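You operate a simulated robot arm through the tools that you are given. There is no shell and no other tool. Be economical: measure what you need, move in short steps, check, and stop when the job is done.

You are at the controls of a simulated robot arm. One attempt, no reset.

JOB
Take the sieve with the largest size on its label from the grey table and leave it on the white filter plate there. Then stack the plug labelled "95" from the grey table on top of the plug marked "29". Then fetch the tin that says "59" from the grey table and set it on the cream tile there. Then take the dish from the grey table and leave it on top of the paper pack on the grey table. Then fetch the scoop from the blue table and set it on the dark tray. Then put the cream cylinder from the blue table on the furnace bench. Then put the tongs on the blue table away on the tiled bench. Then pull the green parts drawer open. Keep to this order.

It is judged by the outcome, as a careful person would: the job done as asked, and still so three seconds after it is handed in. It fails if anything else is knocked over, pushed out of place, dropped, spilled or broken.

ROBOT AND FRAMES
A 7-joint arm with a two-finger parallel gripper on a trunk, on a base that drives. Base frame: it is fixed to the floor where the robot stands at the start and does not move with it; the origin is under the middle of the robot, x ahead of it, y to its left, z up; the surface under the hand at the start is at about z = 780. Units: mm, rad, N and s.
Its first joint turns from -2.897 to 2.897 rad. Places, roughly: cream cylinder (6x6x4 cm) [3100, 700, 800]; dark tray (15x21x3 cm) [3200, 600, 800]; dish (9x9x3 cm) [1100, 0, 800]; filter plate (12x12x2 cm) [800, -400, 800]; furnace bench [-1200, -1100, 800]; green parts drawer [-1300, -6400, 900]; paper pack [1000, 750, 750]; plug [750, 250, 750]; scoop (12x4x3 cm) [3200, 100, 800]; sieve [750, 250, 750]; tile (10x10x2 cm) [700, 400, 800]; tiled bench [-1200, 700, 800]; tin [750, 1000, 750]; tongs (23x8x3 cm) [3200, 1000, 800]. Payload 4.4 kg.
Tool frame: the origin (TCP) lies between the finger pads and is the grasp point; the fingertips stand 23 mm ahead of it; z points along the fingers, y is the line along which they close. The gripper opens to 94 mm. The fingers are 38 mm wide and 10 mm thick; the gripper's body (54 by 96 mm) begins 39 mm behind the TCP.
Orientation is that of the tool frame in the base frame, as a unit quaternion [w, x, y, z]. With the fingers straight down and closing along the base's y, the tool's x points along the base's -x, its y along +y and its z along -z.

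CONTROLS
- The arm moves only by the tool step_arm. Its argument "commands" is a list that holds one entry, the list of rows, each a list of 7 numbers: the opening, from 0 (shut) to 1 (fully open), then the shift along the base's x, y, z in units of 150 mm (1.0 is 150 mm), then the turn, a rotation vector about the base's x, y, z in units of 60 degrees (1.0 is 60 degrees). In form: [[[hand, tx, ty, tz, ax, ay, az], ...]]. A call has 1 to 10 rows; each row is the pose to reach, as a shift and turn from the pose commanded when the call began. A call with a number of a shift or a turn outside -1 to 1 is refused whole. Each row takes 0.2 s and may step no farther than 50 mm and 0.15 rad from the row before; otherwise, or with a gripper value out of range, the whole call is refused. A pose out of reach is approached as far as the arm can. The call stops where the force on the tool passes 40 N (or 10 N more than at its start, if that is more) or the arm is blocked; 0.2 s more then pass. Each finger travels about 108 mm/s and halts on what it meets, pressing with about 33 N; the grip force reading is that of the motor and also rises with nothing between the fingers. The clock runs only during rows and for 0.2 s after the last one: add rows that repeat a pose to give the fingers time. The reply holds the time, the measured pose of the TCP, the force on the tool along the base axes, the opening and the grip force, in the units named above and with some noise, with the torque about the TCP (base axes, N m) and any sound that the robot's microphone picked up, and new pictures: "show" is both (left out), scene, wrist or none.
- Cameras (640 x 400 px; columns grow to the right, rows downward): "scene" is now at [153, 249.8, 1426]; the picture's right is [0.31, -0.95, 0.00], its down [-0.88, -0.29, -0.36] and it looks along [0.34, 0.11, -0.93] (base axes); focal length 214 px, centre (320, 200). "wrist" rides on the gripper at [86, 16, -74] in the tool frame; the picture's right is [-0.18, 0.98, 0.00], its down [-0.58, -0.11, -0.81] and it looks along [-0.79, -0.15, 0.59] (tool axes); focal length 243 px, centre (320, 200).
- base_move(legs): drives the robot by 1 to 6 legs, each [ahead, left, turn to the left] in mm, mm and rad, along the robot's own axes; the way and the turn of a leg run together, so that a leg with both is an arc; at most 1500 mm and 3.142 rad a leg. The arm and the cameras ride along, it lands a little off, and it stops where it bumps. It gives what a move gives, and a new picture of the scene camera.
- aim_head(pan, tilt): turns the head with the scene camera to pan (to the left, within 2.094 rad either way) and tilt (down, from -0.506 to 1.204), counted from straight ahead of the robot. It gives what a move gives, and a new picture of the scene camera.
- locate(camera, pixels): for up to 12 pixels [column, row] of the newest picture of that camera ("zoom" is the newest enlarged one), the place [x, y, z] in the base frame of the surface seen there, good to about 2 mm. No time passes.
- inspect(camera, box): a new picture of the part [left, top, right, bottom] of that camera's present view, enlarged. No time passes.
- hand_in(): hands the job in; it is judged then, once.

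Go step by step. Measure first, check grasps and placings, and put right what went wrong. The budget is 145 turns and 260 pictures, counting those below and the enlarged ones. Unless the task says otherwise, let go and move clear before handing in, and close with one line.

The tools are called after "Emit:" by a JSON object that holds its "method" and its "body". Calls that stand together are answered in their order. step_arm: Moves the arm, as the interface text tells. Its arguments: {"type":"object","properties":{"commands":{"type":"array","items":{"type":"array","items":{"type":"array","items":{"type":"number"}}}},"show":{"type":"string","enum":["both","scene","wrist","none"]}},"required":["commands"]} The other tools are called the same way: base_move (legs) drives the base; aim_head (pan, tilt) turns the head that bears the scene camera; locate (camera, pixels) gives the place of the surface under pixels of a picture; inspect (camera, box) takes an enlarged picture of a part of a camera's view; hand_in () hands the job in.

At the start:

```text
time_s: 0.0
eef_pos: [531.3, 146.7, 1073.9]
tool_rot: [0.001, 0.0, 1.0, -0.001]
ft_force: [-0.2, -0.2, -0.5]
wrist_torque: [0.03, -0.01, 0.01]
width: 94.0
gripper_force: 0.0
robot x, y, heading: [4.3, -0.2, 0.008]
head pan, tilt: [0.319, 1.201]
```

scene: 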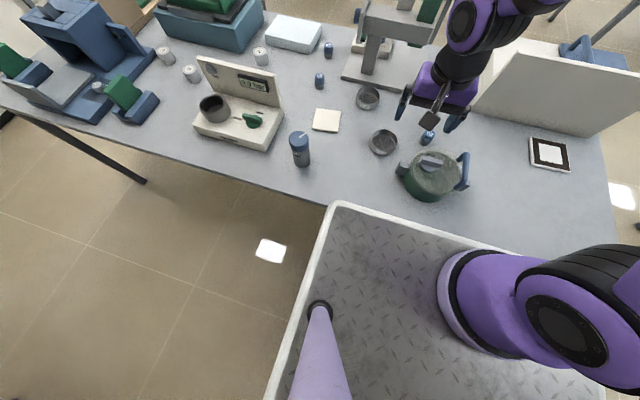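
wrist: 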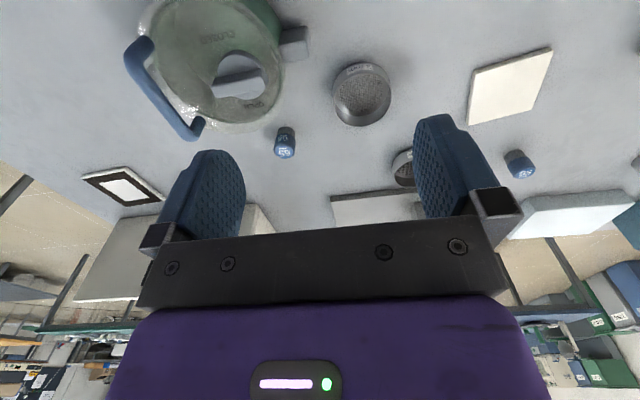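

The scene shows sieves near (367,98) and (383,142), plugs near (319,80), (328,50), (428,137), tins around (165,55)-(260,55). I enlarge these to read labels.

Emit:
{"method": "inspect", "body": {"camera": "scene", "box": [300, 30, 480, 200]}}

Emit:
{"method": "inspect", "body": {"camera": "scene", "box": [130, 10, 350, 170]}}

Emit:
{"method": "inspect", "body": {"camera": "wrist", "box": [250, 30, 560, 220]}}

Emit:
{"method": "locate", "body": {"camera": "scene", "pixels": [[367, 98], [383, 142], [319, 78], [328, 48], [428, 137], [326, 120], [550, 154], [165, 55], [191, 73], [261, 55], [293, 35], [440, 215]]}}

```text
2.35 times, centred on (390, 115) of scene
```

zoom: 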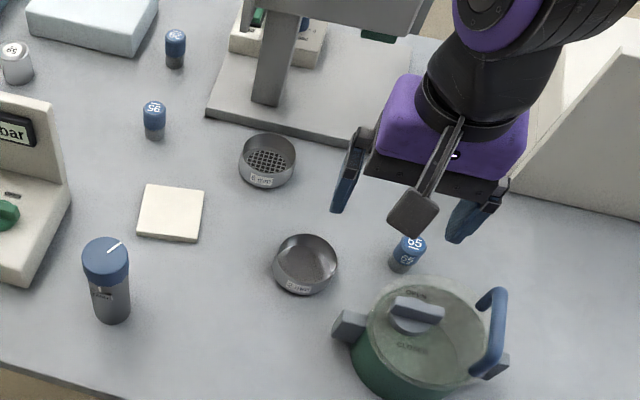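

```text
2.50 times, centred on (240, 90) of scene
```

zoom: 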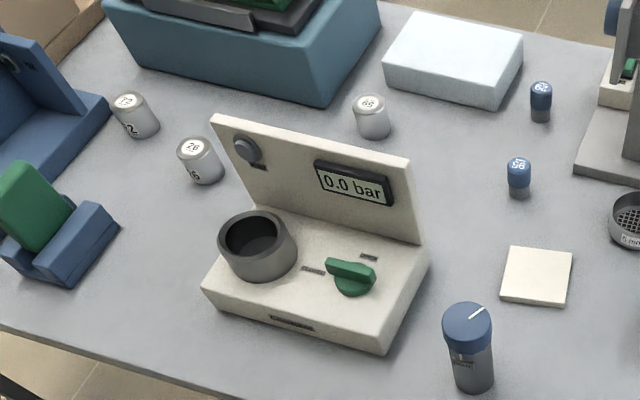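

```text
2.06 times, centred on (405, 125) of wrist
```

zoom: 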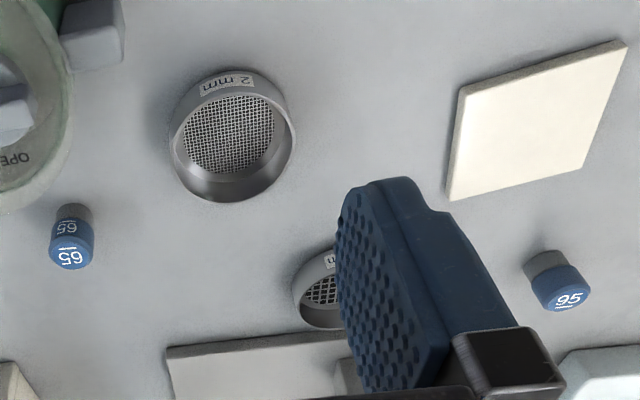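

```text
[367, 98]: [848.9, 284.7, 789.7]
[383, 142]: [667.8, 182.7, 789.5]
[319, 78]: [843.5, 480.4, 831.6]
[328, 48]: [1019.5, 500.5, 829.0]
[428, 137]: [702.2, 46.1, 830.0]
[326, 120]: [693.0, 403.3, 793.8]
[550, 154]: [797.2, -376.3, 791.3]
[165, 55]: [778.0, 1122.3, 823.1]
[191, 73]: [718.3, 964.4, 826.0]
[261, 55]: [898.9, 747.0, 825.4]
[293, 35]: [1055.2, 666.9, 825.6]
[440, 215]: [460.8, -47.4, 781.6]
```

Two sieves seen (about 6 mm and 2 mm). Labels on plugs and tins need closer views.

Emit:
{"method": "inspect", "body": {"camera": "scene", "box": [300, 30, 400, 110]}}

Emit:
{"method": "inspect", "body": {"camera": "scene", "box": [150, 30, 280, 110]}}

Emit:
{"method": "aim_head", "body": {"pan": -0.4, "tilt": 0.75}}

```text
5.00 times, centred on (350, 70) of scene
```

zoom: 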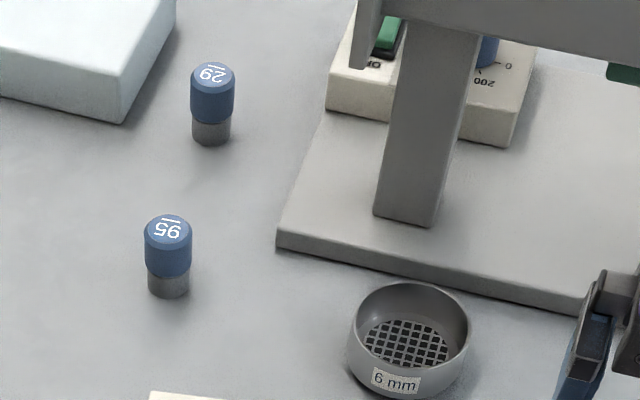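

```text
4.92 times, centred on (215, 70) of scene
```

zoom: 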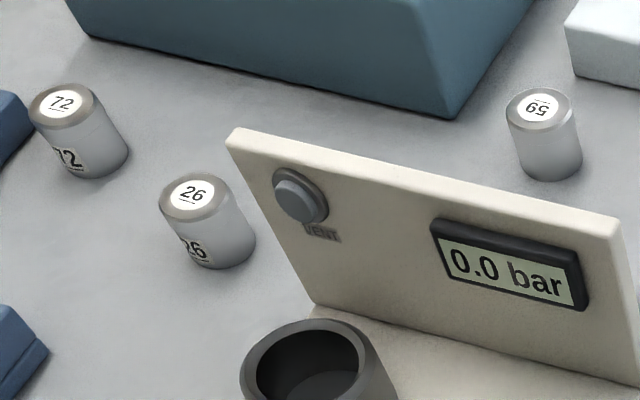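

```text
time_s: 1.1
eef_pos: [530.9, 145.7, 1073.5]
tool_rot: [0.0, -0.001, 1.0, 0.0]
ft_force: [-0.5, 0.2, -0.3]
wrist_torque: [0.0, 0.03, 0.01]
width: 94.2
gripper_force: 0.0
robot x, y, heading: [0.2, -1.0, 0.002]
head pan, tilt: [-0.4, 0.75]
```

scene: 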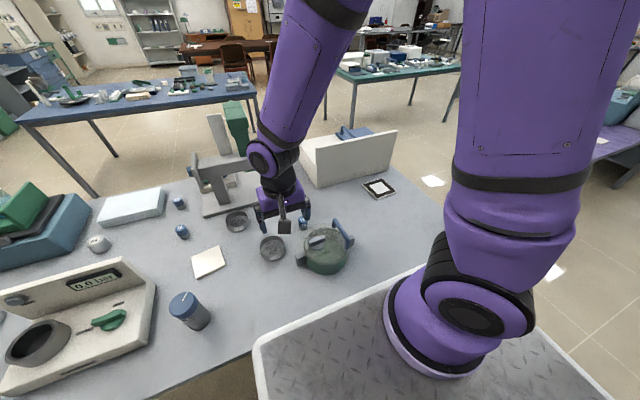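

The 6 mm sieve is at about (849,285), the plug "95" at (843,480), "29" at (1019,500), tin "59" at (899,747). I measure the sieve and look for the dish.

Emit:
{"method": "inspect", "body": {"camera": "scene", "box": [160, 180, 360, 290]}}

Emit:
{"method": "inspect", "body": {"camera": "scene", "box": [190, 100, 410, 220]}}

```text
3.20 times, centred on (260, 235) of scene
```

zoom: 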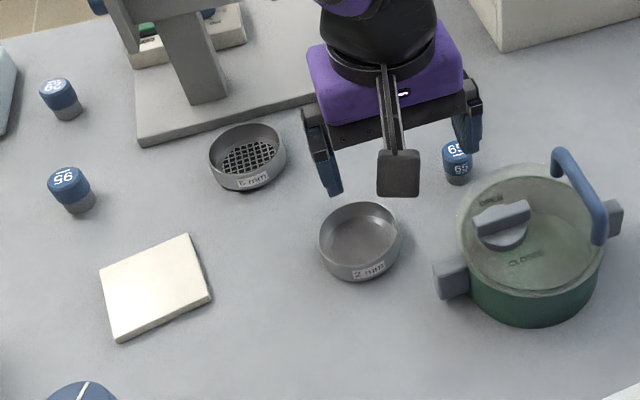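

```text
2.91 times, centred on (300, 160) of scene
```

zoom: 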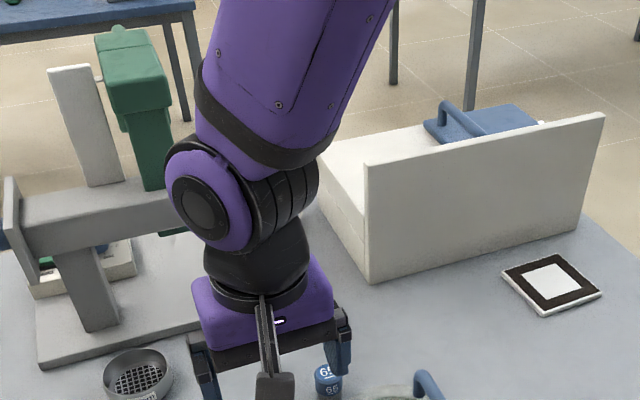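

I take a tight view of the 6 mm sieve to measure its rim.

Emit:
{"method": "inspect", "body": {"camera": "scene", "box": [205, 200, 269, 240]}}

```text
10.00 times, centred on (237, 220) of scene
```

zoom: 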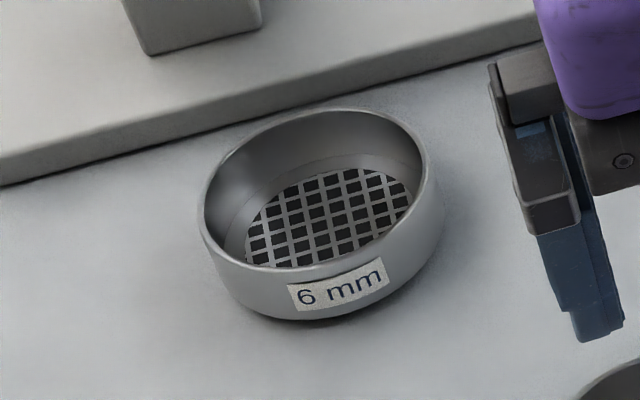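

Emit:
{"method": "locate", "body": {"camera": "zoom", "pixels": [[204, 205], [432, 170], [330, 111], [300, 267], [325, 215], [315, 318], [120, 300], [80, 174], [370, 112], [255, 140]]}}

Emit:
{"method": "locate", "body": {"camera": "scene", "pixels": [[380, 188], [362, 184], [378, 179], [396, 189], [380, 199], [348, 170], [300, 235], [345, 225], [300, 265]]}}

```text
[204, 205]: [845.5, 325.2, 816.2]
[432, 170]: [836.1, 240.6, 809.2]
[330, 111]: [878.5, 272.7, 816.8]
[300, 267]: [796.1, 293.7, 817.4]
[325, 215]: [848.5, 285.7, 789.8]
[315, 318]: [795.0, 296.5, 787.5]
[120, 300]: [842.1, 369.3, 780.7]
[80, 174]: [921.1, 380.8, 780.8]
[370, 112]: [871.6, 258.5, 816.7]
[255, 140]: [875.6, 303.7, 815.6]
```

```text
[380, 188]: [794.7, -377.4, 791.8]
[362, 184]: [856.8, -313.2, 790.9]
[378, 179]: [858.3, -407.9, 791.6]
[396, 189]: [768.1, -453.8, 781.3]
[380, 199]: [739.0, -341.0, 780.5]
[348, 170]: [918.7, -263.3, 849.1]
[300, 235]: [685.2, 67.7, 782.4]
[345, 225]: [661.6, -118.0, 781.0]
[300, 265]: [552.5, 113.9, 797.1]
```

The sieve is about 85 mm wide, centred at (837,284), rim at z 817; the plate is centred near (795,-377). I check the stand's beam and the panel before moving.

Emit:
{"method": "locate", "body": {"camera": "scene", "pixels": [[199, 175], [193, 165], [215, 180], [245, 175], [235, 115], [389, 167], [395, 135], [318, 188], [326, 158], [365, 135], [213, 125]]}}

Emit:
{"method": "step_arm", "body": {"commands": [[[1, 0.25, 0.12, 0, 0, 0, 0], [1, 0.5, 0.24, 0, 0, 0, 0], [1, 0.75, 0.36, 0, 0, 0, 0], [1, 1, 0.48, 0, 0, 0, 0]]], "show": "wrist"}}

```text
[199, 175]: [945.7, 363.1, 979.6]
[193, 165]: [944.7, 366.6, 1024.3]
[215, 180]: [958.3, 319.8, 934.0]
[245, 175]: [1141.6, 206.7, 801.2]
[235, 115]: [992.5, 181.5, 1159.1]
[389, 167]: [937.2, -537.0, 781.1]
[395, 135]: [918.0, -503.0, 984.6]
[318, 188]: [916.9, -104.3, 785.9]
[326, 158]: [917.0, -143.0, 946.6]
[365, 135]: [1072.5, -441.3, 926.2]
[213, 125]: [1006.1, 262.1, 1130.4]
```

```text
time_s: 2.1
eef_pos: [681.2, 218.0, 1073.8]
tool_rot: [0.0, 0.0, 1.0, 0.0]
ft_force: [-0.3, -0.6, -0.1]
wrist_torque: [0.0, -0.03, 0.0]
width: 94.0
gripper_force: 0.1
robot x, y, heading: [0.1, 2.1, 0.001]
head pan, tilt: [-0.4, 0.75]
```

wrist: 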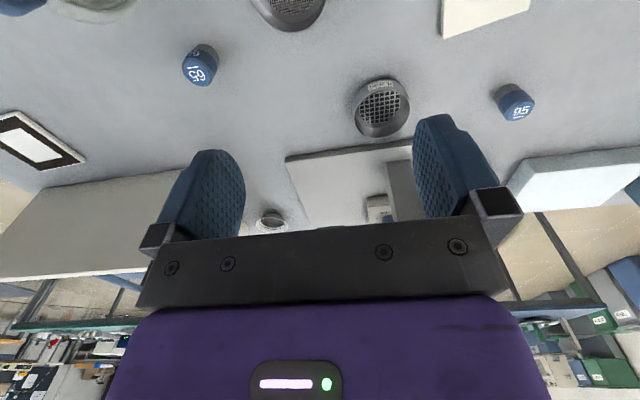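

The dish shows in the wrist picture at (271,220). Next I go over the sieve.

Emit:
{"method": "locate", "body": {"camera": "wrist", "pixels": [[271, 218], [258, 216], [285, 216], [380, 125], [360, 105], [408, 105], [382, 137], [386, 82]]}}

Emit:
{"method": "step_arm", "body": {"commands": [[[1, 0.25, 0.11, -0.2, 0, 0, 0], [1, 0.5, 0.22, -0.4, 0, 0, 0], [1, 0.75, 0.33, -0.6, 0, 0, 0], [1, 1, 0.44, -0.8, 0, 0, 0]]], "show": "both"}}

```text
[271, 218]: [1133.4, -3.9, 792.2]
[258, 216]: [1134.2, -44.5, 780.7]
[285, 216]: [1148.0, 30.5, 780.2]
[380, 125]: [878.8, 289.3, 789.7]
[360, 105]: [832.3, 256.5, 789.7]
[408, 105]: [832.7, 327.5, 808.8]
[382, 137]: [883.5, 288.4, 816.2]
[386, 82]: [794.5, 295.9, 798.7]
```

```text
refused: row 1 steps farther than a row can; nothing moved
```

Row step was slightly too long; five rows instead.

Emit:
{"method": "step_arm", "body": {"commands": [[[1, 0.2, 0.09, -0.16, 0, 0, 0], [1, 0.4, 0.18, -0.32, 0, 0, 0], [1, 0.6, 0.27, -0.48, 0, 0, 0], [1, 0.8, 0.36, -0.64, 0, 0, 0], [1, 1, 0.44, -0.8, 0, 0, 0]]], "show": "both"}}

```text
time_s: 3.3
eef_pos: [831.3, 284.1, 954.2]
tool_rot: [0.001, 0.0, 1.0, 0.0]
ft_force: [-1.2, 0.2, 1.2]
wrist_torque: [0.0, -0.02, -0.05]
width: 94.0
gripper_force: 0.0
robot x, y, heading: [0.3, 0.3, 0.002]
head pan, tilt: [-0.4, 0.75]
```

scene: 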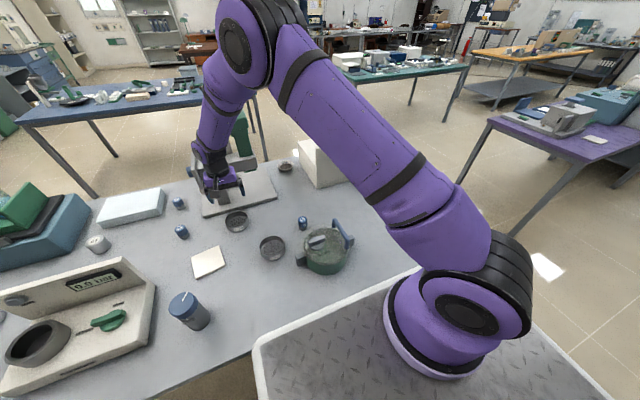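
wrist: 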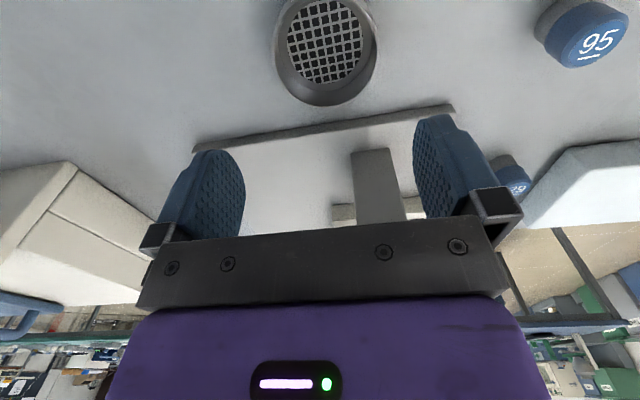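

The sieve shows at wrist (326,50). I refine its centre from rim pixels in both views.

Emit:
{"method": "inspect", "body": {"camera": "scene", "box": [205, 200, 269, 240]}}

Emit:
{"method": "locate", "body": {"camera": "wrist", "pixels": [[276, 50], [375, 40], [330, 103], [279, 20], [375, 15]]}}

```text
10.00 times, centred on (237, 220) of scene
```

zoom: 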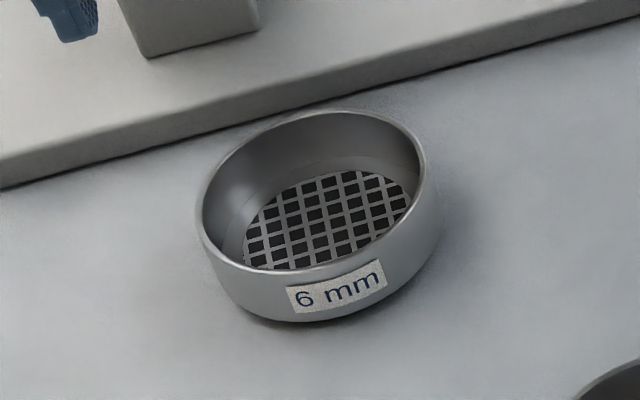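

```text
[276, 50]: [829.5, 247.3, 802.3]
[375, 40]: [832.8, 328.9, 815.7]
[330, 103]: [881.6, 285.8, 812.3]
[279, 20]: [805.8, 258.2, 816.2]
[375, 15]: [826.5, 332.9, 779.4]
```

Emit:
{"method": "locate", "body": {"camera": "zoom", "pixels": [[200, 208], [204, 190], [425, 165], [421, 155], [310, 267], [335, 112], [270, 262], [380, 120]]}}

```text
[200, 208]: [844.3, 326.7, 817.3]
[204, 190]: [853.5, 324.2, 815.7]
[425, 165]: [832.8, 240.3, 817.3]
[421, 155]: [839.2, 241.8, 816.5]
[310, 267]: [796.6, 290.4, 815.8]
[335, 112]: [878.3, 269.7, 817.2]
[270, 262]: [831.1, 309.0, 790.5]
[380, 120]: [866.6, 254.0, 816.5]
```

Centre about (838.5,283.5). I lower to just above the rim and check.

Emit:
{"method": "step_arm", "body": {"commands": [[[1, 0.048, -0.004, -0.2, 0, 0, 0], [1, 0.048, -0.004, -0.45, 0, 0, 0], [1, 0.048, -0.004, -0.7, 0, 0, 0]]], "show": "both"}}

Emit:
{"method": "inspect", "body": {"camera": "scene", "box": [200, 180, 280, 230]}}

```text
time_s: 4.1
eef_pos: [839.4, 283.6, 848.5]
tool_rot: [0.001, 0.0, 1.0, 0.001]
ft_force: [-0.9, 0.9, 0.3]
wrist_torque: [0.02, -0.03, 0.02]
width: 93.8
gripper_force: 0.0
robot x, y, heading: [-0.3, -1.7, 0.003]
head pan, tilt: [-0.4, 0.75]
```

scene: 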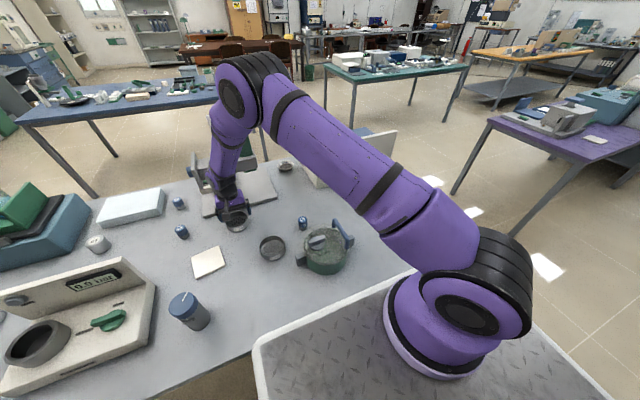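
wrist: 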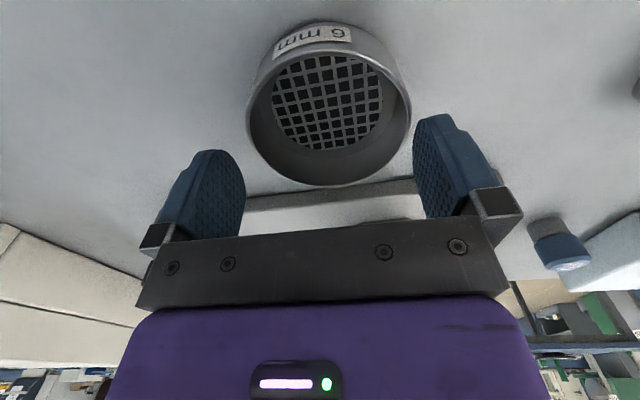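

```text
8.00 times, centred on (240, 205) of scene
```

zoom: 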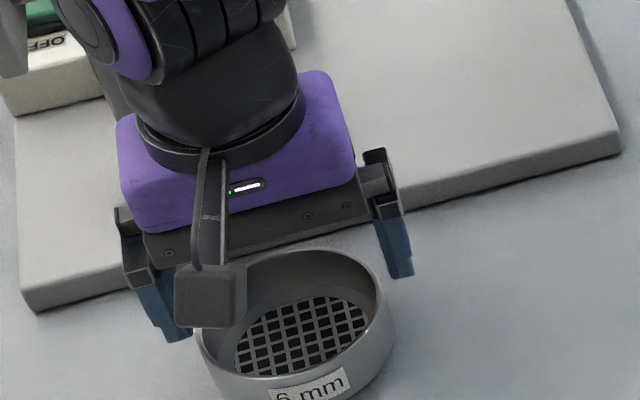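

The fingers straddle the sieve evenly (rim 247–411 between pads 245–413). Lower and close.

Emit:
{"method": "step_arm", "body": {"commands": [[[1, 0, 0, -0.13, 0, 0, 0], [1, 0, 0, -0.265, 0, 0, 0], [0, 0, 0, -0.265, 0, 0, 0], [0, 0, 0, -0.265, 0, 0, 0], [0, 0, 0, -0.265, 0, 0, 0]]], "show": "wrist"}}

```text
time_s: 4.5
eef_pos: [839.7, 289.5, 834.5]
tool_rot: [0.003, -0.001, 1.0, 0.006]
ft_force: [-1.2, -0.8, 3.7]
wrist_torque: [0.11, 0.09, 0.07]
width: 94.0
gripper_force: 0.2
robot x, y, heading: [0.7, -0.5, 0.001]
head pan, tilt: [-0.4, 0.75]
stopped in row 2: the force on the tool passed its limit at 48 N (the readings are from after the stop); the commanded pose is now the measured one
```

wrist: 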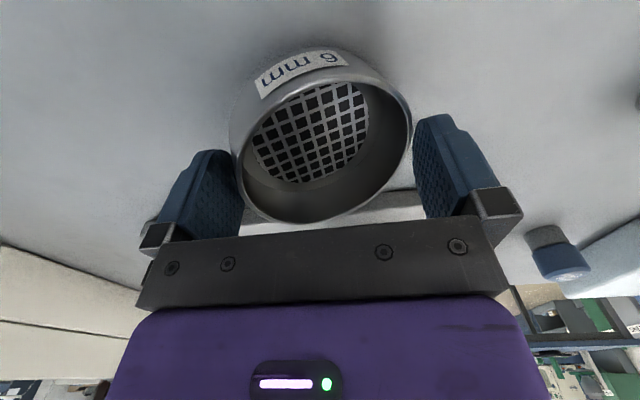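

A finger met the rim. I rise and re-measure.

Emit:
{"method": "step_arm", "body": {"commands": [[[1, 0, 0, 0.15, 0, 0, 0], [1, 0, -0.04, 0.3, 0, 0, 0], [1, 0, -0.04, 0.3, 0, 0, 0]]], "show": "wrist"}}

Emit:
{"method": "inspect", "body": {"camera": "scene", "box": [205, 200, 269, 240]}}

```text
time_s: 5.3
eef_pos: [839.4, 284.2, 879.0]
tool_rot: [0.004, -0.001, 1.0, 0.006]
ft_force: [-0.1, -0.5, -0.2]
wrist_torque: [-0.04, -0.02, 0.01]
width: 94.2
gripper_force: 0.0
robot x, y, heading: [1.4, -1.8, -0.001]
head pan, tilt: [-0.4, 0.75]
```

wrist: 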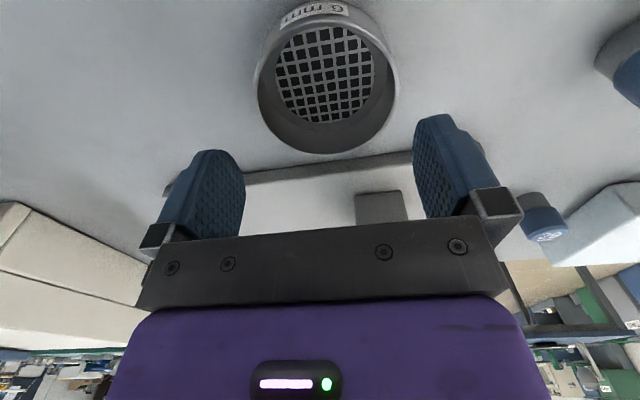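

```text
10.00 times, centred on (237, 220) of scene
```

zoom: 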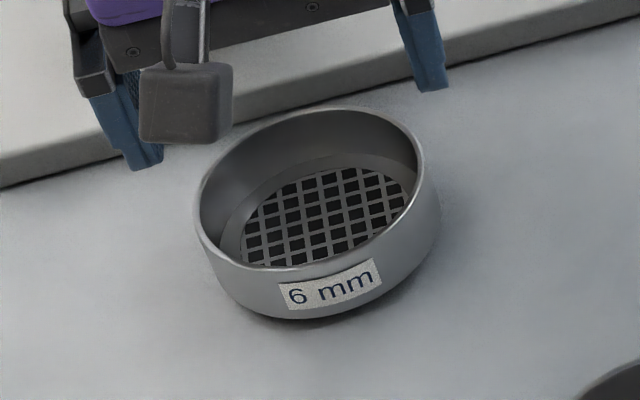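

The sieve stands nearly where it was. Straddling it is too tight, so I'll pinch its +y wall (one finger inside). Measuring the rim.

Emit:
{"method": "locate", "body": {"camera": "zoom", "pixels": [[197, 208], [201, 190], [423, 165], [419, 155], [308, 268], [335, 110], [270, 120], [320, 225], [236, 262]]}}

Emit:
{"method": "locate", "body": {"camera": "wrist", "pixels": [[258, 80], [396, 75], [328, 152], [314, 20], [393, 60], [262, 60]]}}

```text
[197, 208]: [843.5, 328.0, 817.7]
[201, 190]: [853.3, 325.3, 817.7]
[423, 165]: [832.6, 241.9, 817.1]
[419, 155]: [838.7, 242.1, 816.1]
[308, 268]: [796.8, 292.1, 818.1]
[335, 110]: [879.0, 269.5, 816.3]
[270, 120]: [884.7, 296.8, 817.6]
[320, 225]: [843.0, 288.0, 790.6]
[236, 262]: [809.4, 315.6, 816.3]
```

```text
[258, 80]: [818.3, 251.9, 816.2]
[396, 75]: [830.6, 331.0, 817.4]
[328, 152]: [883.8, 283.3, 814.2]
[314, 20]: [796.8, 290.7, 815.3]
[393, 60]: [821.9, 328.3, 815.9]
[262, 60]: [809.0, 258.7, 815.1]
```

Centre about (840.5,285), radius 43–44. I move to the +y wall with a 40 mm opening, lower and pinch.

Emit:
{"method": "step_arm", "body": {"commands": [[[0.45, 0.007, 0.14, 0, 0, 0, 0], [0.45, 0.007, 0.287, 0, 0, 0, 0], [0.45, 0.007, 0.287, 0, 0, 0, 0], [0.45, 0.007, 0.287, -0.2, 0, 0, 0], [0.45, 0.007, 0.287, -0.4, 0, 0, 0]]], "show": "both"}}

Emit:
{"method": "inspect", "body": {"camera": "scene", "box": [200, 190, 264, 230]}}

```text
time_s: 6.5
eef_pos: [841.3, 326.2, 819.1]
tool_rot: [0.004, -0.002, 1.0, 0.006]
ft_force: [0.4, 0.6, -0.5]
wrist_torque: [-0.02, -0.01, 0.01]
width: 42.3
gripper_force: 0.0
robot x, y, heading: [0.7, 1.7, 0.002]
head pan, tilt: [-0.4, 0.75]
```

scene: 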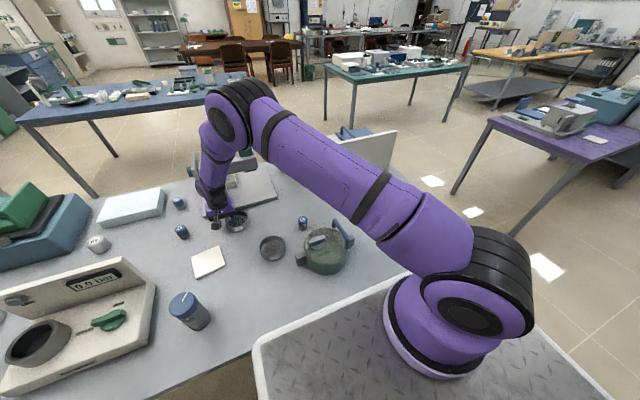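
wrist: 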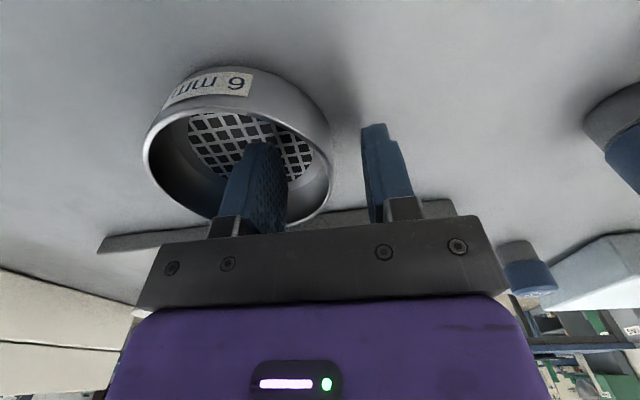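

```text
10.00 times, centred on (232, 210) of scene
```

zoom: 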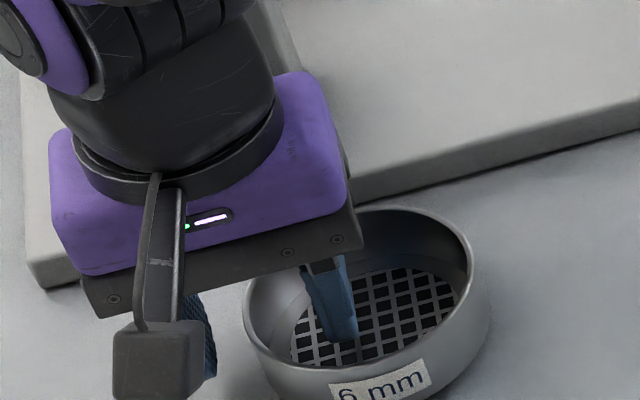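

One finger stands inside, one outside the wall. Close and lift.

Emit:
{"method": "step_arm", "body": {"commands": [[[0, 0, 0, 0, 0, 0, 0], [0, 0, 0, 0, 0, 0, 0], [0, 0, 0, 0, 0, 0, 0], [0, 0, 0, 0.15, 0, 0, 0], [0, 0, 0, 0.4, 0, 0, 0], [0, 0, 0, 0.7, 0, 0, 0]]], "show": "both"}}

Emit:
{"method": "inspect", "body": {"camera": "scene", "box": [190, 160, 286, 220]}}

```text
time_s: 7.9
eef_pos: [840.9, 327.8, 923.6]
tool_rot: [0.004, -0.002, 1.0, 0.006]
ft_force: [0.1, 0.9, -2.0]
wrist_torque: [0.05, 0.01, -0.02]
width: 4.0
gripper_force: 33.0
robot x, y, heading: [0.7, 0.9, 0.003]
head pan, tilt: [-0.4, 0.75]
```

scene: 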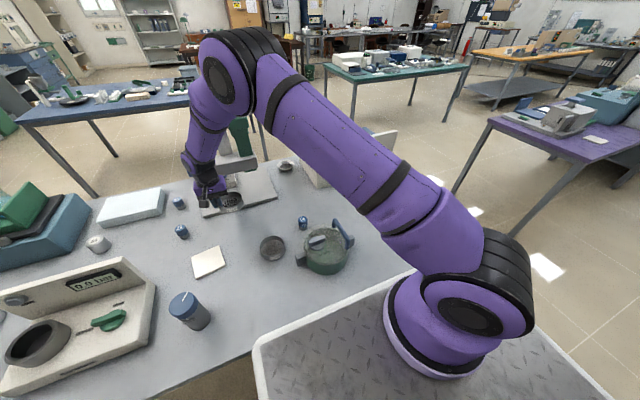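
wrist: 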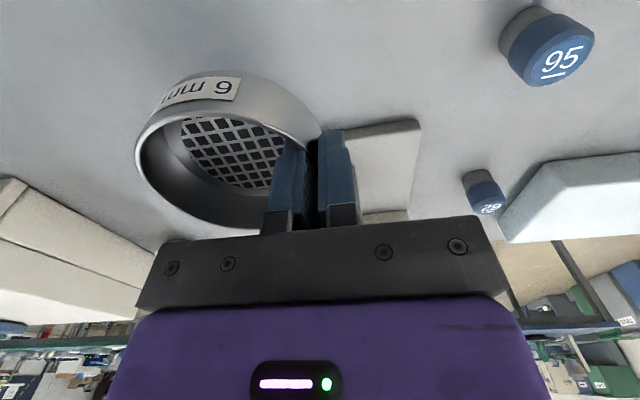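

```text
6.67 times, centred on (238, 190) of scene
```

zoom: 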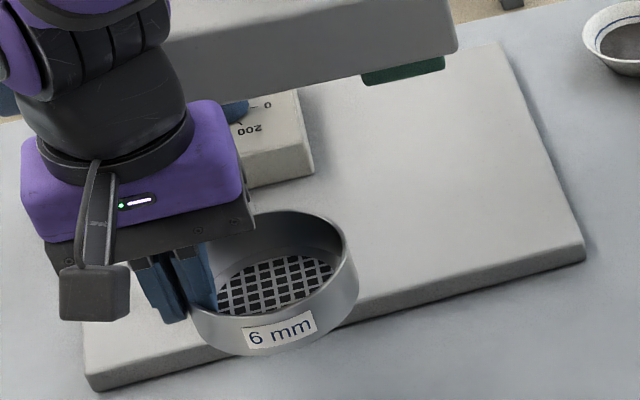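

Sieve held (grip 33 N). I carry it to the plate along y.

Emit:
{"method": "step_arm", "body": {"commands": [[[0, -0.1, -0.25, 0, 0, 0, 0], [0, -0.2, -0.5, 0, 0, 0, 0], [0, -0.3, -0.75, 0, 0, 0, 0], [0, -0.3, -1, 0, 0, 0, 0]]], "show": "none"}}

Emit:
{"method": "step_arm", "body": {"commands": [[[0, 0, -0.25, 0, 0, 0, 0], [0, 0, -0.5, 0, 0, 0, 0], [0, 0, -0.75, 0, 0, 0, 0], [0, 0, -1, 0, 0, 0, 0]]], "show": "none"}}

Emit:
{"method": "step_arm", "body": {"commands": [[[0, 0, -0.25, 0, 0, 0, 0], [0, 0, -0.5, 0, 0, 0, 0], [0, 0, -0.75, 0, 0, 0, 0], [0, 0, -1, 0, 0, 0, 0]]], "show": "none"}}

Emit:
{"method": "step_arm", "body": {"commands": [[[0, 0, -0.25, 0, 0, 0, 0], [0, 0, -0.5, 0, 0, 0, 0], [0, 0, -0.75, 0, 0, 0, 0], [0, 0, -1, 0, 0, 0, 0]]], "show": "both"}}

```text
time_s: 8.9
eef_pos: [796.7, 178.6, 925.0]
tool_rot: [0.005, -0.003, 1.0, 0.005]
ft_force: [-0.7, 1.2, -1.2]
wrist_torque: [-0.02, -0.02, -0.01]
width: 3.8
gripper_force: 32.7
robot x, y, heading: [-1.2, 0.7, 0.003]
head pan, tilt: [-0.4, 0.75]
```

```text
time_s: 9.9
eef_pos: [796.1, 28.1, 924.5]
tool_rot: [0.004, -0.003, 1.0, 0.006]
ft_force: [-0.1, 0.4, -0.9]
wrist_torque: [0.01, -0.01, -0.02]
width: 4.0
gripper_force: 33.0
robot x, y, heading: [0.9, -3.5, 0.003]
head pan, tilt: [-0.4, 0.75]
```

```text
time_s: 10.9
eef_pos: [796.0, -122.8, 923.4]
tool_rot: [0.003, -0.003, 1.0, 0.005]
ft_force: [-0.2, 1.3, -0.7]
wrist_torque: [0.01, -0.02, 0.0]
width: 3.6
gripper_force: 33.5
robot x, y, heading: [1.3, -1.6, 0.001]
head pan, tilt: [-0.4, 0.75]
```

```text
time_s: 11.9
eef_pos: [796.5, -271.7, 923.5]
tool_rot: [0.004, -0.002, 1.0, 0.006]
ft_force: [0.3, 0.7, -0.9]
wrist_torque: [0.0, 0.01, 0.03]
width: 4.2
gripper_force: 33.3
robot x, y, heading: [0.2, 3.3, 0.0]
head pan, tilt: [-0.4, 0.75]
```

scene: 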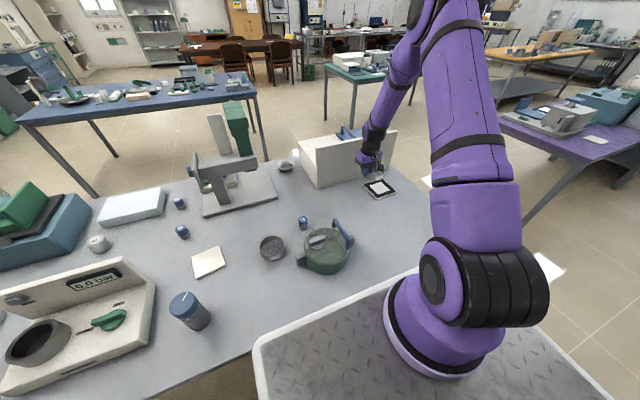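
wrist: 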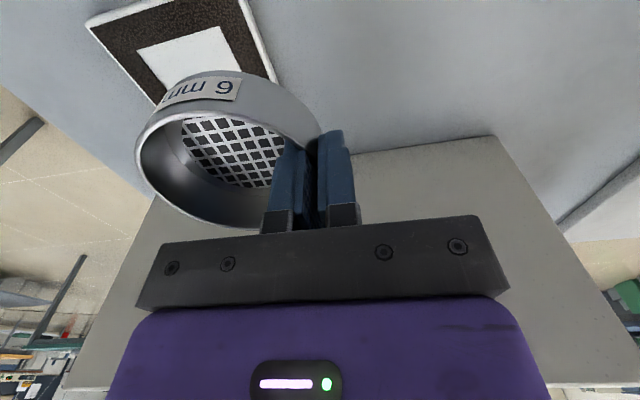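

The plate is visible at scene (379,188); I measure its corners exactly.

Emit:
{"method": "inspect", "body": {"camera": "scene", "box": [347, 165, 411, 205]}}

```text
10.00 times, centred on (379, 185) of scene
```

zoom: 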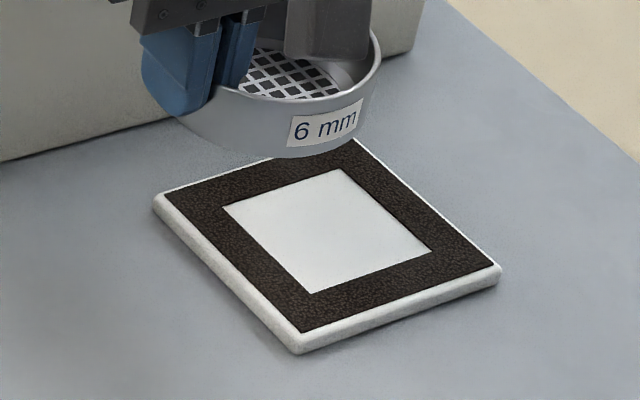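

Emit:
{"method": "locate", "body": {"camera": "zoom", "pixels": [[222, 208], [309, 293], [430, 252], [345, 170], [160, 198], [298, 340], [498, 268]]}}

```text
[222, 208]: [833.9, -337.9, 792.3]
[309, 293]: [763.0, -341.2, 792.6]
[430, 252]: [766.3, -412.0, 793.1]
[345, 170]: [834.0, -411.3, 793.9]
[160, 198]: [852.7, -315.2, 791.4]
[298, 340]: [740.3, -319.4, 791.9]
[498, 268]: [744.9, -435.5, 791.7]
```

Plate centre (799,-375.5), top 792.5. Place with TCP at (799,-333), z about 832.

Emit:
{"method": "step_arm", "body": {"commands": [[[0, 0.017, -0.2, 0, 0, 0, 0], [0, 0.017, -0.41, 0, 0, 0, 0], [0, 0.017, -0.41, -0.25, 0, 0, 0], [0, 0.017, -0.41, -0.45, 0, 0, 0], [0, 0.017, -0.41, -0.56, 0, 0, 0], [0, 0.017, -0.41, -0.605, 0, 0, 0]]], "show": "wrist"}}

Emit:
{"method": "inspect", "body": {"camera": "scene", "box": [339, 155, 419, 205]}}

```text
time_s: 13.3
eef_pos: [798.5, -334.3, 833.3]
tool_rot: [0.005, -0.003, 1.0, 0.005]
ft_force: [-0.4, -0.4, -1.7]
wrist_torque: [0.02, 0.0, 0.01]
width: 3.9
gripper_force: 33.2
robot x, y, heading: [-2.4, -0.2, 0.001]
head pan, tilt: [-0.4, 0.75]
```

wrist: 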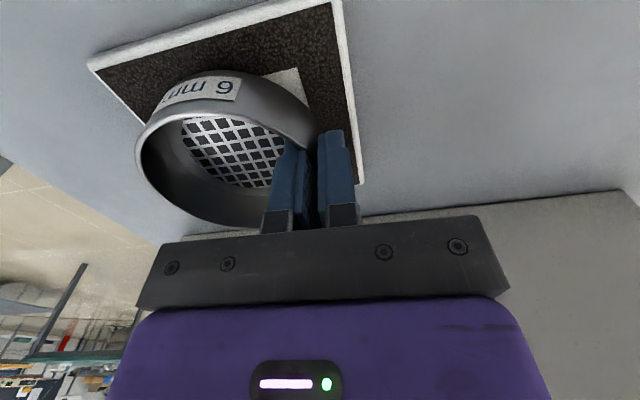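

```text
8.00 times, centred on (379, 180) of scene
```

zoom: 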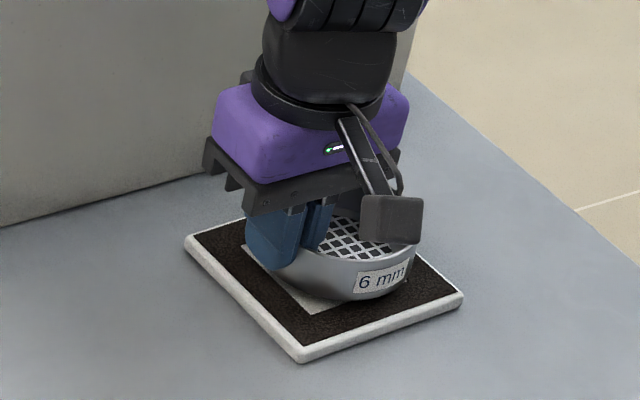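

Nearly touching. Lower a little more, release, and rise.

Emit:
{"method": "step_arm", "body": {"commands": [[[0, 0, 0, -0.012, 0, 0, 0], [0, 0, 0, -0.02, 0, 0, 0], [0.12, 0, 0, -0.02, 0, 0, 0], [0.35, 0, 0, -0.02, 0, 0, 0], [0.35, 0, 0, -0.02, 0, 0, 0], [0.35, 0, 0, 0.15, 0, 0, 0], [0.35, 0, 0, 0.4, 0, 0, 0], [0.35, 0, 0, 0.7, 0, 0, 0]]], "show": "wrist"}}

Emit:
{"method": "inspect", "body": {"camera": "scene", "box": [339, 155, 419, 205]}}

```text
time_s: 15.1
eef_pos: [797.1, -335.3, 936.7]
tool_rot: [0.003, -0.003, 1.0, 0.005]
ft_force: [0.9, -0.6, -1.2]
wrist_torque: [0.0, 0.03, 0.01]
width: 33.0
gripper_force: 0.1
robot x, y, heading: [-2.9, 2.4, -0.002]
head pan, tilt: [-0.4, 0.75]
```

wrist: 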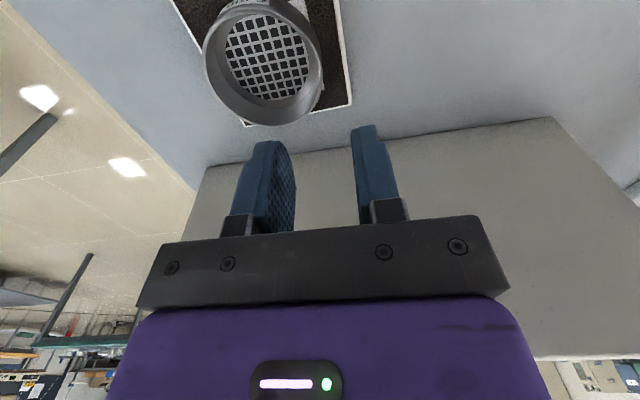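

```text
8.00 times, centred on (379, 180) of scene
```

zoom: 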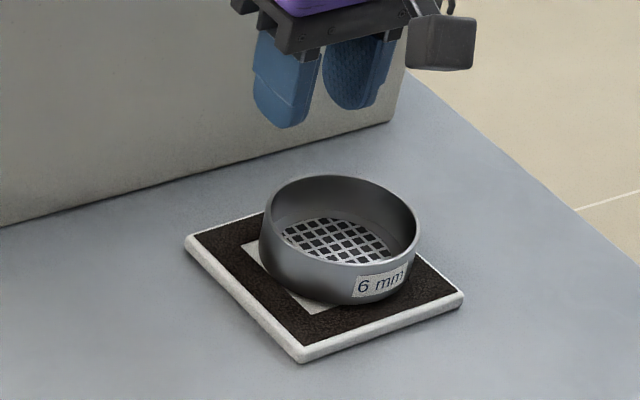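

Emit:
{"method": "locate", "body": {"camera": "zoom", "pixels": [[262, 225], [419, 215], [345, 262], [335, 177], [290, 250], [400, 192], [400, 120], [260, 215]]}}

```text
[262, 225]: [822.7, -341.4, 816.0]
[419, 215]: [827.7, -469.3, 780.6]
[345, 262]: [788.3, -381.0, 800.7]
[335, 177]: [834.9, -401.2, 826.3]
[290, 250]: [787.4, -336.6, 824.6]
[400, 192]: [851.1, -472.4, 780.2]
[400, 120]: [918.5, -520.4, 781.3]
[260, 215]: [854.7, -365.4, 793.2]
```

Emit:
{"method": "locate", "body": {"camera": "wrist", "pixels": [[206, 70], [320, 75], [270, 123], [298, 110], [215, 95], [250, 8]]}}

```text
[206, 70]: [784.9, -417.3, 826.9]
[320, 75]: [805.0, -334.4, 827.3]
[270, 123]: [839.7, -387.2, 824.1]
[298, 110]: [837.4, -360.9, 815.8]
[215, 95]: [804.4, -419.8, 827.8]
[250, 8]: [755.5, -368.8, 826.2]
```

The sieve is centred on the plate (about (798,-377)). Next the plug; "29" is out of reach from here, so I check how much room there is ahead of the base.

Emit:
{"method": "locate", "body": {"camera": "scene", "pixels": [[340, 300], [270, 340], [410, 275], [250, 352], [330, 292], [150, 392], [380, 270], [425, 240]]}}

Emit:
{"method": "aim_head", "body": {"pan": 0.5, "tilt": 1.0}}

```text
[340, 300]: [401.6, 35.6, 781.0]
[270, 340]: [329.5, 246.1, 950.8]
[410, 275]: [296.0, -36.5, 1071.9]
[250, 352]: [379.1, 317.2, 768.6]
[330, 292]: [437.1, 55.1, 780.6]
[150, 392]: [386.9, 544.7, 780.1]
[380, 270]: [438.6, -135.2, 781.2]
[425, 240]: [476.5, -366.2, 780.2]
```

```text
time_s: 16.3
eef_pos: [798.6, -334.3, 937.0]
tool_rot: [0.005, -0.002, 1.0, 0.005]
ft_force: [0.1, -0.5, -0.3]
wrist_torque: [-0.03, -0.03, 0.0]
width: 32.7
gripper_force: 0.0
robot x, y, heading: [1.3, -1.6, -0.002]
head pan, tilt: [0.499, 1.0]
```

scene: 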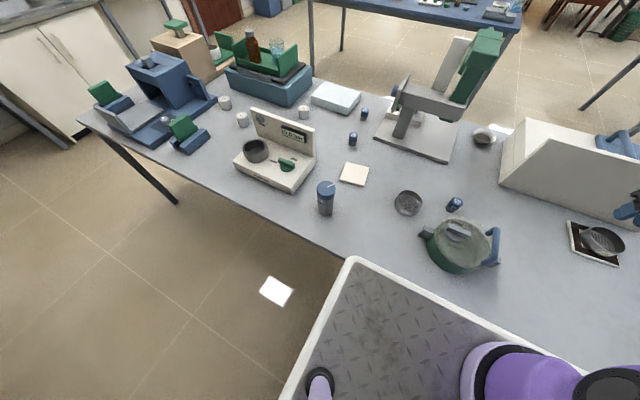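

The base front is at x≈335 and the table edge at x≈380, so the far items (plug 29, dish, pack) must be served from the table's far side. I measure the far edge and survey the way round.

Emit:
{"method": "locate", "body": {"camera": "scene", "pixels": [[380, 92], [470, 120], [505, 122], [360, 85], [300, 62], [205, 60], [85, 118], [345, 250], [400, 30], [480, 22], [345, 262], [355, 140]]}}

Emit:
{"method": "aim_head", "body": {"pan": -0.9, "tilt": 0.5}}

Emit:
{"method": "aim_head", "body": {"pan": 0.7, "tilt": 0.5}}

```text
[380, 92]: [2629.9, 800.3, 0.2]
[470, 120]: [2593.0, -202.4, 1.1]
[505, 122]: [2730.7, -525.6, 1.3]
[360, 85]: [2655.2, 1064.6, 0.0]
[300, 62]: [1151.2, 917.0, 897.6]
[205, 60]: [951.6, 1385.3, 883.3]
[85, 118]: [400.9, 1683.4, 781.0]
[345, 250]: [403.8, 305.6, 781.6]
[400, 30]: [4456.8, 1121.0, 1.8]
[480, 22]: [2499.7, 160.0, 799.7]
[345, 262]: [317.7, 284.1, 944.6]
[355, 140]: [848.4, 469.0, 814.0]
```

```text
time_s: 17.9
eef_pos: [797.0, -334.6, 938.1]
tool_rot: [0.004, -0.001, 1.0, 0.005]
ft_force: [0.2, -0.3, 0.1]
wrist_torque: [0.01, 0.02, 0.0]
width: 33.1
gripper_force: 0.2
robot x, y, heading: [-2.7, -0.6, 0.001]
head pan, tilt: [-0.901, 0.499]
```

scene: 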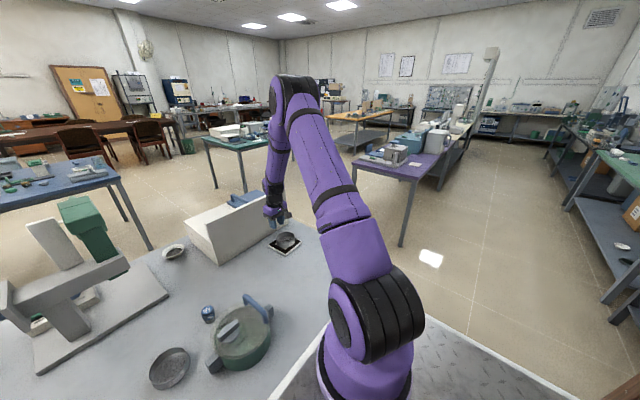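

```text
time_s: 19.5
eef_pos: [798.6, -335.3, 938.3]
tool_rot: [0.005, -0.002, 1.0, 0.005]
ft_force: [-0.2, 0.5, 0.6]
wrist_torque: [0.0, 0.0, 0.04]
width: 32.8
gripper_force: 0.1
robot x, y, heading: [-1.5, -1.4, 0.003]
head pan, tilt: [0.7, 0.499]
```

scene: 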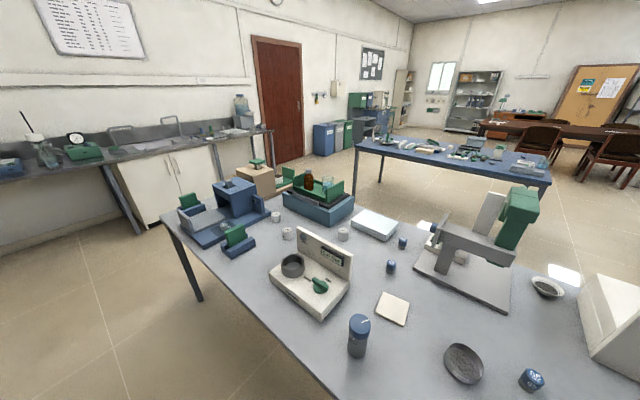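

Emit:
{"method": "locate", "body": {"camera": "scene", "pixels": [[412, 224], [420, 225], [535, 262], [575, 280], [570, 288], [350, 165], [360, 150], [450, 178], [548, 187], [547, 288]]}}

Emit:
{"method": "aim_head", "body": {"pan": -0.9, "tilt": 0.6}}

```text
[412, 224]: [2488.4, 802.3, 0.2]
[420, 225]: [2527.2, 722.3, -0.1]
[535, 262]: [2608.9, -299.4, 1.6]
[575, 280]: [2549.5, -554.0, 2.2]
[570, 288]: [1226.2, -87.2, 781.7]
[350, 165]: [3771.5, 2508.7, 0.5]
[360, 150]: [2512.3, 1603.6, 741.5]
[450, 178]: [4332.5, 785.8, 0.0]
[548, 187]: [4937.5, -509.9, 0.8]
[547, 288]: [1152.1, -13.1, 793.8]
```

```text
time_s: 21.2
eef_pos: [796.9, -334.7, 937.9]
tool_rot: [0.005, -0.002, 1.0, 0.006]
ft_force: [0.2, -0.8, 0.1]
wrist_torque: [-0.01, 0.0, 0.0]
width: 32.9
gripper_force: 0.0
robot x, y, heading: [2.6, -0.1, -0.002]
head pan, tilt: [-0.901, 0.6]
```

scene: 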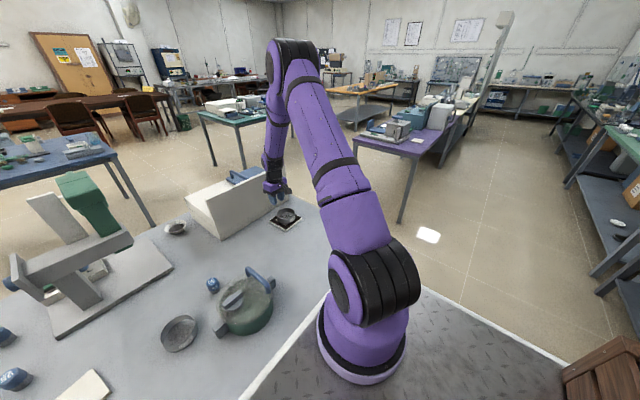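

Emit:
{"method": "locate", "body": {"camera": "scene", "pixels": [[400, 221], [356, 145], [412, 158], [380, 215], [322, 232], [600, 372], [565, 385], [625, 340], [243, 165], [155, 224], [430, 235], [590, 270]]}}

```text
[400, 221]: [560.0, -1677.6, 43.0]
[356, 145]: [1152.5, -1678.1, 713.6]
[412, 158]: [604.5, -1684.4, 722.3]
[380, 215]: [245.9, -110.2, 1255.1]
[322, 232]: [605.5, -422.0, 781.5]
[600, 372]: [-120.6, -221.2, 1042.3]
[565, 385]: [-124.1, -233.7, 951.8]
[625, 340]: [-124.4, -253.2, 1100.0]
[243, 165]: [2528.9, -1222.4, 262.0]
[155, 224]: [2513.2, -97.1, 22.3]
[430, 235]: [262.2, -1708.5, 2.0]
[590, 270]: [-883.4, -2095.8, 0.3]
```

The way round the right end is open (purple table at y≈-1680). I fold the arm back and up first.

Emit:
{"method": "step_arm", "body": {"commands": [[[0.35, 0, 0, 0.3, 0, 0, 0], [0.35, -0.2, 0, 0.5, 0, 0, 0], [0.35, -0.45, 0, 0.7, 0, 0, 0], [0.35, -0.7, 0, 0.9, 0, 0, 0], [0.35, -1, 0, 1, 0, 0, 0]]], "show": "none"}}

Emit:
{"method": "step_arm", "body": {"commands": [[[0.35, -0.2, 0.2, 0, 0, 0, 0], [0.35, -0.4, 0.4, 0, 0, 0, 0], [0.35, -0.6, 0.6, 0, 0, 0, 0], [0.35, -0.75, 0.8, 0, 0, 0, 0], [0.35, -0.75, 1, 0, 0, 0, 0]]], "show": "none"}}

Emit:
{"method": "step_arm", "body": {"commands": [[[0.35, 0, 0.25, 0, 0, 0, 0], [0.35, 0, 0.5, 0, 0, 0, 0], [0.35, 0, 0.75, 0, 0, 0, 0], [0.35, 0, 1, 0, 0, 0, 0]]], "show": "none"}}

Emit:
{"method": "base_move", "body": {"legs": [[-200, 0, 0]]}}

```text
time_s: 22.4
eef_pos: [649.8, -334.0, 1088.8]
tool_rot: [0.004, -0.002, 1.0, 0.005]
ft_force: [-0.2, 0.5, -0.3]
wrist_torque: [-0.06, 0.01, 0.03]
width: 32.7
gripper_force: 0.1
robot x, y, heading: [3.5, 2.5, 0.001]
head pan, tilt: [-0.901, 0.6]
```

```text
time_s: 23.6
eef_pos: [535.9, -183.9, 1087.9]
tool_rot: [0.004, -0.002, 1.0, 0.005]
ft_force: [0.8, -1.3, -0.2]
wrist_torque: [0.0, 0.0, -0.02]
width: 33.0
gripper_force: 0.1
robot x, y, heading: [-2.7, -0.7, 0.001]
head pan, tilt: [-0.901, 0.6]
```

```text
time_s: 24.6
eef_pos: [543.4, -32.0, 1090.2]
tool_rot: [0.004, -0.002, 1.0, 0.005]
ft_force: [0.4, -0.8, -0.3]
wrist_torque: [0.01, 0.01, -0.02]
width: 33.1
gripper_force: 0.1
out of reach, approached as far as the arm can: row 2, 3, 4
robot x, y, heading: [-2.8, 0.1, -0.003]
head pan, tilt: [-0.901, 0.6]
```

```text
time_s: 26.2
eef_pos: [344.7, -32.9, 1090.9]
tool_rot: [0.005, -0.002, 1.0, 0.006]
ft_force: [-0.5, 0.0, -0.5]
wrist_torque: [0.02, -0.02, 0.0]
width: 32.9
gripper_force: 0.1
robot x, y, heading: [-196.6, -1.5, 0.004]
head pan, tilt: [-0.901, 0.6]
```

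scene: 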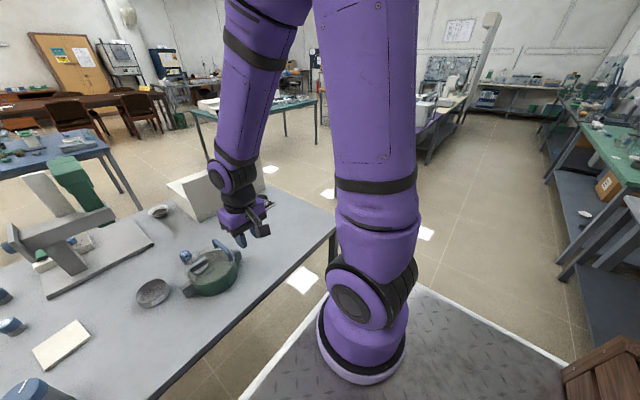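

Emit:
{"method": "locate", "body": {"camera": "scene", "pixels": [[333, 232], [300, 205], [280, 190], [560, 240], [570, 265], [600, 372]]}}

Emit:
{"method": "base_move", "body": {"legs": [[0, -560, 0]]}}

```text
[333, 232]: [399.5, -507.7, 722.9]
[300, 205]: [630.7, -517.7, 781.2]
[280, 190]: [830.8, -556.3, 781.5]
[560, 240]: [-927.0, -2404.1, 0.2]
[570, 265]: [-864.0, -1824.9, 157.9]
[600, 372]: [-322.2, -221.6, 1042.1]
```

```text
time_s: 29.4
eef_pos: [345.5, -595.9, 1090.5]
tool_rot: [0.003, -0.003, 1.0, 0.006]
ft_force: [0.1, 0.6, -0.4]
wrist_torque: [0.03, -0.01, 0.0]
width: 32.9
gripper_force: 0.1
robot x, y, heading: [-201.0, -568.1, -0.0]
head pan, tilt: [-0.901, 0.6]
```

scene: 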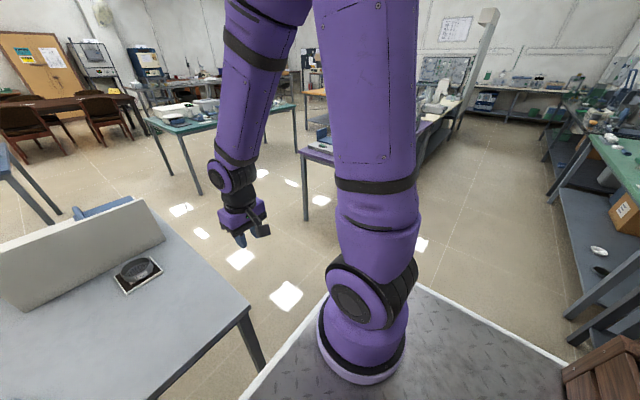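

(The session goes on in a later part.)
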